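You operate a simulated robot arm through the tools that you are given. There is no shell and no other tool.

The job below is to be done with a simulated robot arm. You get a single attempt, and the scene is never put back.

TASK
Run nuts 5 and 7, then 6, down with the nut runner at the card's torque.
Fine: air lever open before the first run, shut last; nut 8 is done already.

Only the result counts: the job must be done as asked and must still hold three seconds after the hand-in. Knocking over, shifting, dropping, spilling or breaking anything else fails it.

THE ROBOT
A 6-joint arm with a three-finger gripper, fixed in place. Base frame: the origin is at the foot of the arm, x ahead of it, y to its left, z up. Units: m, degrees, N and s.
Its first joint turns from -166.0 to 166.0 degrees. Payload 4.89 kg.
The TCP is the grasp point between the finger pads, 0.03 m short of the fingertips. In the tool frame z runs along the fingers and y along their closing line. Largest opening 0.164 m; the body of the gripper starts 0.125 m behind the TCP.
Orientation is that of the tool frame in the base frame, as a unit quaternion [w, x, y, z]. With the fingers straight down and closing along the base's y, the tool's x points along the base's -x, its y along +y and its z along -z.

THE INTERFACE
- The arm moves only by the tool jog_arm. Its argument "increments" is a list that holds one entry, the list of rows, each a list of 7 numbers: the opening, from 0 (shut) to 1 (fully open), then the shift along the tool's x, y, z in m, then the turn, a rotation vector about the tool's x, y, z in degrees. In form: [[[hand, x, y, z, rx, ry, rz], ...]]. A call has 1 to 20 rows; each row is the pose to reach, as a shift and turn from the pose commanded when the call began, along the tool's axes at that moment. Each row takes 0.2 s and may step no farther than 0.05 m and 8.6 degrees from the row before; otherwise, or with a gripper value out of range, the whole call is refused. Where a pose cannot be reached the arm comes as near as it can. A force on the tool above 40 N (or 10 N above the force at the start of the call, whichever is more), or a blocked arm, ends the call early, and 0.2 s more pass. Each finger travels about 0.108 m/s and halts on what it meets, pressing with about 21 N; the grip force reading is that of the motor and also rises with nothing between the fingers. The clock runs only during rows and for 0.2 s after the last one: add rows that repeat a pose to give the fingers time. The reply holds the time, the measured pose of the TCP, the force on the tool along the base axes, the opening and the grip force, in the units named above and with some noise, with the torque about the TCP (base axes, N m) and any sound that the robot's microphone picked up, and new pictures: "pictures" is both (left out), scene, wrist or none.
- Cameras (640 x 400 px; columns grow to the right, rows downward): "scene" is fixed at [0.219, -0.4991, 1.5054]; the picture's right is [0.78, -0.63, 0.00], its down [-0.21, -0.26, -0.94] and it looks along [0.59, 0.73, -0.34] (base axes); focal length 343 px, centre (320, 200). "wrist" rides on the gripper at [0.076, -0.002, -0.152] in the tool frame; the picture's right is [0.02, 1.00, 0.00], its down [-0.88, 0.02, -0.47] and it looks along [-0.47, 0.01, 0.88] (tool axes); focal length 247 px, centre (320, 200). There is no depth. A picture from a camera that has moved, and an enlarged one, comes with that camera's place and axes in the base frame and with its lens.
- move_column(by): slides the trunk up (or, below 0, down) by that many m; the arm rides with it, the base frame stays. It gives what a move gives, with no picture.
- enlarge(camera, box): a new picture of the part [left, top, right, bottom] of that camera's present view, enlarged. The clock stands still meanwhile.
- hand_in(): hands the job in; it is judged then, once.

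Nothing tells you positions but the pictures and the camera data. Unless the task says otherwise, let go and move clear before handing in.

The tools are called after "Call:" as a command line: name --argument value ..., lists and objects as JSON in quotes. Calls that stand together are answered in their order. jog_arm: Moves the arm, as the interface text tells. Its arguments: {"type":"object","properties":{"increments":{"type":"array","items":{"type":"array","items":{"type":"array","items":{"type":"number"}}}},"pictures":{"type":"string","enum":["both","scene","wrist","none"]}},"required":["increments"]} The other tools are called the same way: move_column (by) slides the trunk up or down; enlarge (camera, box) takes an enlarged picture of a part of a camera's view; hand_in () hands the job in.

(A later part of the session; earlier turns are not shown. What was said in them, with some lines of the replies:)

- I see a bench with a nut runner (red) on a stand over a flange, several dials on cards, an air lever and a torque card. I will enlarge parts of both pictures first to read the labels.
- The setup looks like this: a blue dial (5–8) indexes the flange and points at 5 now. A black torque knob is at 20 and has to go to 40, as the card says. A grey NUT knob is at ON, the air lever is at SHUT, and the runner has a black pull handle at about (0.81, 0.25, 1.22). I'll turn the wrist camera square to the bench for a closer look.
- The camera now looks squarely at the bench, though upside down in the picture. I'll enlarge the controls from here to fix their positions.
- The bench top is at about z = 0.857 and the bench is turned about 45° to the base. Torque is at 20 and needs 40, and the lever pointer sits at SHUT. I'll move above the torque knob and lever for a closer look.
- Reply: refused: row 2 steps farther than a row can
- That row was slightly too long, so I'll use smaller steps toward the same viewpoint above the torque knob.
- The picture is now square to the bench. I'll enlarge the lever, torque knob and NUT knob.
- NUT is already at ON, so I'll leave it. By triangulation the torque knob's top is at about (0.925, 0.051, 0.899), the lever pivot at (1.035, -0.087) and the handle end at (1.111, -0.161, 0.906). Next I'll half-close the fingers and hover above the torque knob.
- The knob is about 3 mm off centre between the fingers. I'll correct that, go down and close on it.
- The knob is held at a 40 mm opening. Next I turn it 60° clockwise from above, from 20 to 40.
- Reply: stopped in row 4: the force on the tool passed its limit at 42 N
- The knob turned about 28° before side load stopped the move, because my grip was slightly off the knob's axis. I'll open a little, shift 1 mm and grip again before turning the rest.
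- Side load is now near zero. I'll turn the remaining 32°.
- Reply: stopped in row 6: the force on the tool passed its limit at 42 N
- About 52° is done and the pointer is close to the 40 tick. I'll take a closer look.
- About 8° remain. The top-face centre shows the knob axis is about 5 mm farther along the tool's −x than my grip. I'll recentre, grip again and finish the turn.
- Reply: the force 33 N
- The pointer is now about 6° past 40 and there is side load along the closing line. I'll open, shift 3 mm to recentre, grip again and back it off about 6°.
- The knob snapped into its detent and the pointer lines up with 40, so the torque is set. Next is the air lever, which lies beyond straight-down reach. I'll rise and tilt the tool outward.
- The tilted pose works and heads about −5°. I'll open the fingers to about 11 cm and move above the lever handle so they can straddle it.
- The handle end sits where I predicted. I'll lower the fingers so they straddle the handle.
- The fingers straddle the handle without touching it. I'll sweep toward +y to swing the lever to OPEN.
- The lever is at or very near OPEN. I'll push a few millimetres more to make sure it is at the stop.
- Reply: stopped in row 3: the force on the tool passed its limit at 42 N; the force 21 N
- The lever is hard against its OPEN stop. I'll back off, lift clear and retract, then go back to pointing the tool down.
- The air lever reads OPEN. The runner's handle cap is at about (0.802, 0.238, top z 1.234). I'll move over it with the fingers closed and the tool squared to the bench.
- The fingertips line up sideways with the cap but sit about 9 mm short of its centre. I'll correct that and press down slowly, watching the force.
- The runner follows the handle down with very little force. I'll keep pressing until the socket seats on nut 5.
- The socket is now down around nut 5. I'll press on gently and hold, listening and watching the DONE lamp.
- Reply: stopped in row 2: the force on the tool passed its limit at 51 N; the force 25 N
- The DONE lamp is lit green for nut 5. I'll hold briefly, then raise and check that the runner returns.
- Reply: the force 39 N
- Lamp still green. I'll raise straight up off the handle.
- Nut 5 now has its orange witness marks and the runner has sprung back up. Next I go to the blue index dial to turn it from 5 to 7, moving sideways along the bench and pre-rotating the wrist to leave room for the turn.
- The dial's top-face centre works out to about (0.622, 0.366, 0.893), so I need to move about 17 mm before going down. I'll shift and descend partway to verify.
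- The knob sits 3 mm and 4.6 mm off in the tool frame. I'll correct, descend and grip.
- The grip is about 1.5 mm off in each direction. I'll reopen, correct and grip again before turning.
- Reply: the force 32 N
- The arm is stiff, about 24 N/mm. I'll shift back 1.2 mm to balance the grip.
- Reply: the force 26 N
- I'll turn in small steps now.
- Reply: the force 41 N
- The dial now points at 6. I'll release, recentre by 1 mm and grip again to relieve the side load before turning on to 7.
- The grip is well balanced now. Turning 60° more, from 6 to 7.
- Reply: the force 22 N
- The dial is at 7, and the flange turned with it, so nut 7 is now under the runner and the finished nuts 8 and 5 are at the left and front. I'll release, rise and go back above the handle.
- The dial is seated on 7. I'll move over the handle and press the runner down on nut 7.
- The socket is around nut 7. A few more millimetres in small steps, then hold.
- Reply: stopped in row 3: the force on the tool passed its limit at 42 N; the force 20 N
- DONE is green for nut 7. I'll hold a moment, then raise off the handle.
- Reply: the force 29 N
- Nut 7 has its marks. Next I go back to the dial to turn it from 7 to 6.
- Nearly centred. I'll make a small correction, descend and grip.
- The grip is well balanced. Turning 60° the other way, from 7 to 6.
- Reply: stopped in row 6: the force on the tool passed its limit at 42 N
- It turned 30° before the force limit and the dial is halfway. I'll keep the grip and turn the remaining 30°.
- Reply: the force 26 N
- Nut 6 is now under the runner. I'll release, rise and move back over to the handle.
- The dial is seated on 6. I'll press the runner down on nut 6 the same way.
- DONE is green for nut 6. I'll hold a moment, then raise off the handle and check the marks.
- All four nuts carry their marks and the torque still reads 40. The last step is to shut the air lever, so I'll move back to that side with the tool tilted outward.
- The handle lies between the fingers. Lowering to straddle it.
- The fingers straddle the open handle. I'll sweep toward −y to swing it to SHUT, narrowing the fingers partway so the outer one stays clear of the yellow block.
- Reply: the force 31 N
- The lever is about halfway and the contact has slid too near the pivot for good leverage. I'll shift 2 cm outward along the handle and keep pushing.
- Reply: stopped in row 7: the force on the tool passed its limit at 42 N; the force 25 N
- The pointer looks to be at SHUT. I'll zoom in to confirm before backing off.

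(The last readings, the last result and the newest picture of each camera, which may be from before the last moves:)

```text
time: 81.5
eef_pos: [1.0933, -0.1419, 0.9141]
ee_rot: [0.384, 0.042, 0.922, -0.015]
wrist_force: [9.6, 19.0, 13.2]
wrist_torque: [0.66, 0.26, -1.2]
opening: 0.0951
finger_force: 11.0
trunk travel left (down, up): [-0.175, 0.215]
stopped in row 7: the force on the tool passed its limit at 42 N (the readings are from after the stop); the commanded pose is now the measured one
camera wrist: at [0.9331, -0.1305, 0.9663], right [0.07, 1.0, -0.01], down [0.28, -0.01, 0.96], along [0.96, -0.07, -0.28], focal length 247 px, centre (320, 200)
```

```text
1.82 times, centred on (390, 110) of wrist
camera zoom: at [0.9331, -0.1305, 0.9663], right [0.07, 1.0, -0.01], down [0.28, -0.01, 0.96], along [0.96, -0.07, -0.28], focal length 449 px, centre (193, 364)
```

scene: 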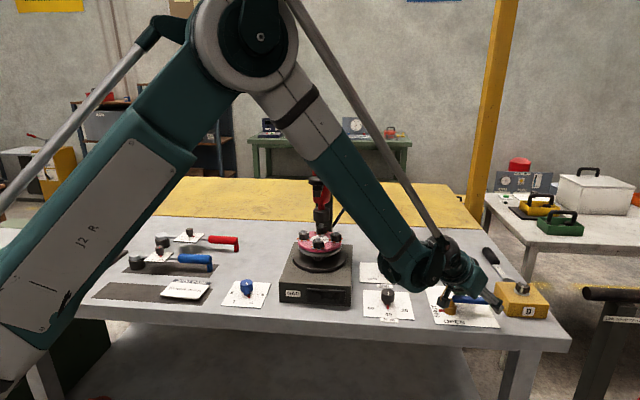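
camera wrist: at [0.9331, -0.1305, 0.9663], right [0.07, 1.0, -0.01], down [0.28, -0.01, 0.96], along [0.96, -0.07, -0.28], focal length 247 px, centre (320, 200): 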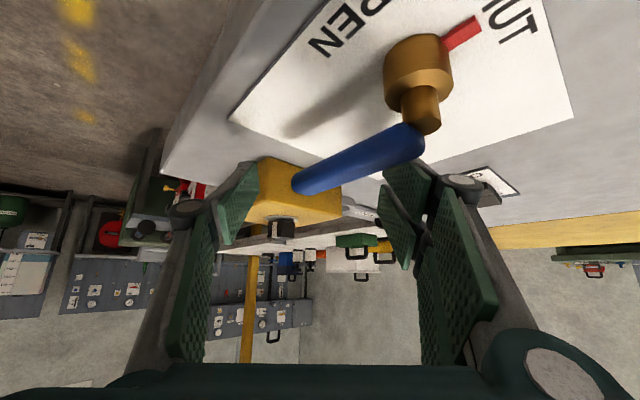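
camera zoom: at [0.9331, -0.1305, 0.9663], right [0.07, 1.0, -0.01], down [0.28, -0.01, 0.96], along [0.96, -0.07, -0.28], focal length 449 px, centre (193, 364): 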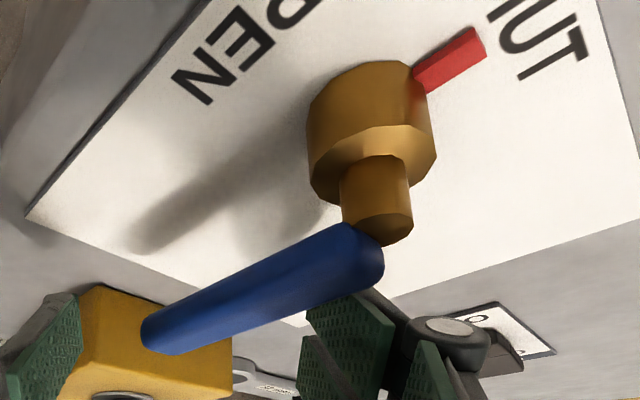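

The pointer sits exactly where it was at the start, fully SHUT. I'll open the fingers, ease off and lift clear.

Call:
jog_arm --increments '[[[0.6, 0, 0.003, 0, 0, 0, 0], [0.67, 0, 0.006, 0, 0, 0, 0], [0.67, 0, 0.006, 0, 0, 0, 0], [0.67, -0.014, 0.006, -0.014, 0, 0, 0], [0.67, -0.032, 0.006, -0.032, 0, 0, 0], [0.67, -0.053, 0.006, -0.053, 0, 0, 0], [0.67, -0.053, 0.006, -0.098, 0, 0, 0], [0.67, -0.053, 0.006, -0.143, 0, 0, 0], [0.67, -0.053, 0.006, -0.188, 0, 0, 0], [0.67, -0.053, 0.006, -0.233, 0, 0, 0], [0.67, -0.053, 0.006, -0.275, 0, 0, 0]]]' --pictures "both"

Call:
enlarge --camera "scene" --box '[420, 270, 520, 330]'

```text
time: 83.9
eef_pos: [0.9331, -0.1267, 1.142]
ee_rot: [0.383, 0.042, 0.923, -0.015]
wrist_force: [1.9, 0.1, -0.3]
wrist_torque: [0.03, 0.1, 0.02]
opening: 0.1098
finger_force: 0.0
trunk travel left (down, up): [-0.175, 0.215]
camera wrist: at [0.773, -0.1147, 1.1964], right [0.07, 1.0, -0.01], down [0.29, -0.01, 0.96], along [0.96, -0.07, -0.29], focal length 247 px, centre (320, 200)
```

scene: 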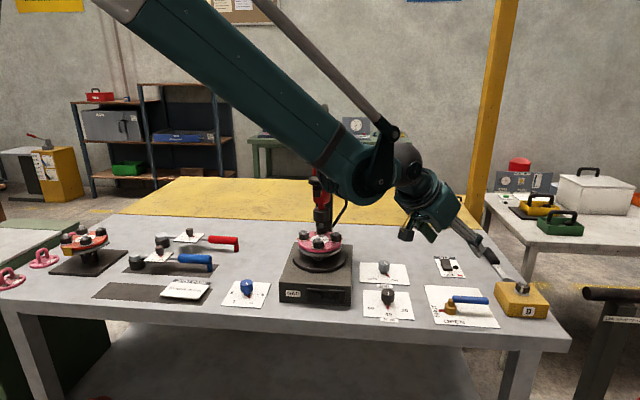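
wrist: 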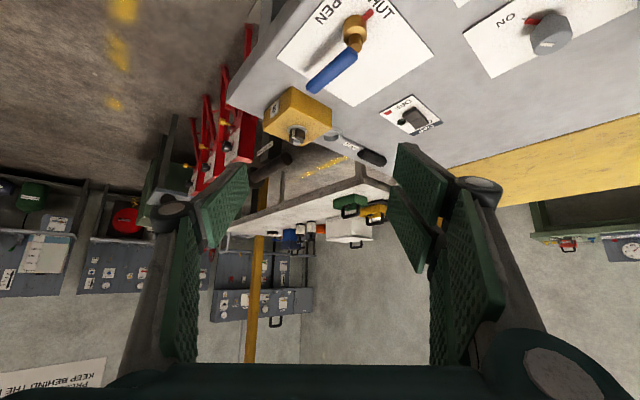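

```text
6.40 times, centred on (470, 300) of scene
camera zoom: at [0.219, -0.4991, 1.5054], right [0.78, -0.63, 0.0], down [-0.21, -0.26, -0.94], along [0.59, 0.73, -0.34], focal length 2194 px, centre (-640, -440)
```

zoom: 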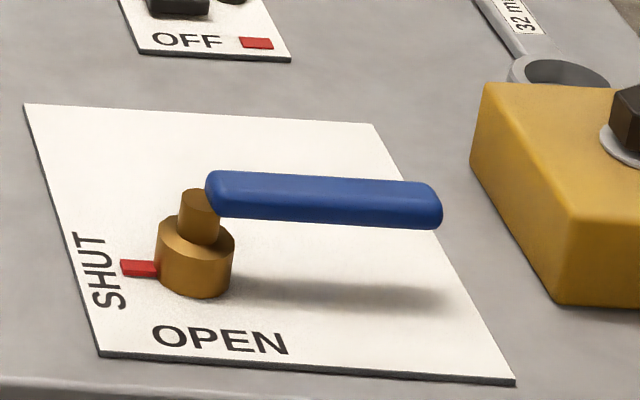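

The air lever is SHUT and the yellow block hasn't moved. I'll retract to a neutral pose and do a final check of the station.

Call:
jog_arm --increments '[[[0.67, 0.0072, 0.005, -0.0424, 0, 7.5, 0], [0.67, 0.0143, 0.01, -0.0848, 0, 15, 0], [0.67, 0.0215, 0.015, -0.1272, 0, 22.5, 0], [0.67, 0.0287, 0.02, -0.1696, 0, 30, 0], [0.67, 0.0358, 0.025, -0.212, 0, 37.5, 0], [0.67, 0.043, 0.03, -0.2544, 0, 45, 0], [0.67, 0.043, 0.03, -0.2544, 0, 45, 0]]]' --pictures "both"

Call:
enlarge --camera "scene" --box '[260, 200, 420, 320]'

Call:
enlarge --camera "scene" --box '[280, 200, 360, 250]'

```text
time: 85.5
eef_pos: [0.7268, -0.0765, 1.2934]
ee_rot: [0.001, 0.043, 0.999, 0.002]
wrist_force: [-0.9, -0.3, 0.0]
wrist_torque: [0.01, -0.01, 0.0]
opening: 0.1101
finger_force: 0.1
trunk travel left (down, up): [-0.175, 0.215]
camera wrist: at [0.6511, -0.0719, 1.4462], right [0.07, 1.0, 0.0], down [0.88, -0.06, 0.47], along [0.47, -0.03, -0.88], focal length 247 px, centre (320, 200)
```

scene: 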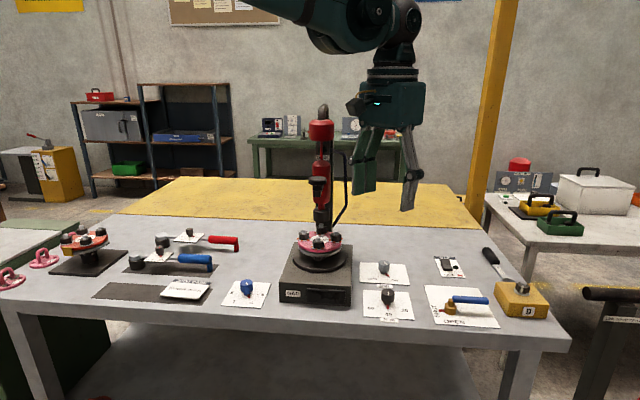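
wrist: 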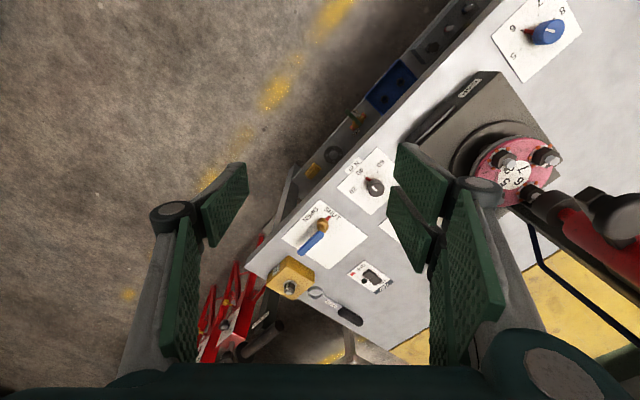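

```text
3.33 times, centred on (340, 260) of scene
camera zoom: at [0.219, -0.4991, 1.5054], right [0.78, -0.63, 0.0], down [-0.21, -0.26, -0.94], along [0.59, 0.73, -0.34], focal length 1143 px, centre (253, 0)
```

zoom: 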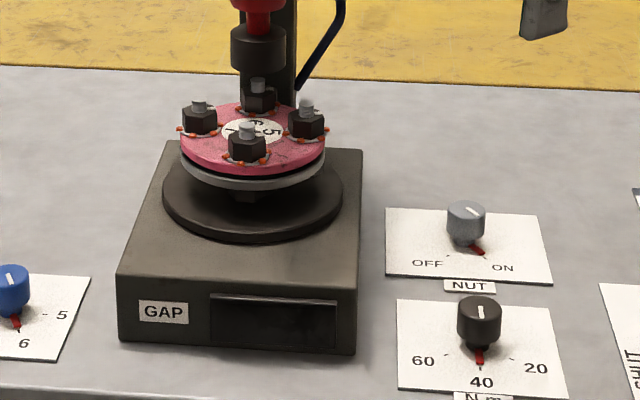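

```text
8.00 times, centred on (320, 225) of scene
camera zoom: at [0.219, -0.4991, 1.5054], right [0.78, -0.63, 0.0], down [-0.21, -0.26, -0.94], along [0.59, 0.73, -0.34], focal length 2743 px, centre (320, 0)
```

zoom: 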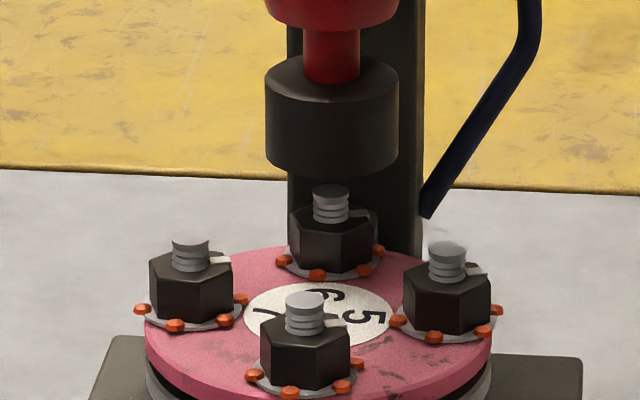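

Nuts 5, 7 and 6 were run in that order at 40 N m, and all four nuts show their marks. The runner is back up, the air lever is shut, nothing else was disturbed and the arm is clear, so I'm handing in.

Call:
hand_in

```text
The job is handed in.
```

I ran nuts 5, 7 and then 6 down with the nut runner at 40 N m, the torque on the joint card. The job is handed in. I can't see the verdict from here.

- **Torque:** the knob was at 20, so I set it to 40 before the first run. It still read 40 at the end.
- **Air lever:** I opened it before running nut 5 and shut it after nut 6. The pointer is back where it was at the start.
- **Nuts:** the DONE lamp came on for each of the three, and each now carries the same orange marks as nut 8. I didn't run nut 8.
- **Left as is:** the index dial is at 6, and the NUT knob was already at ON, so I didn't touch it. The final pictures show nothing else moved, and the arm is clear of the bench.
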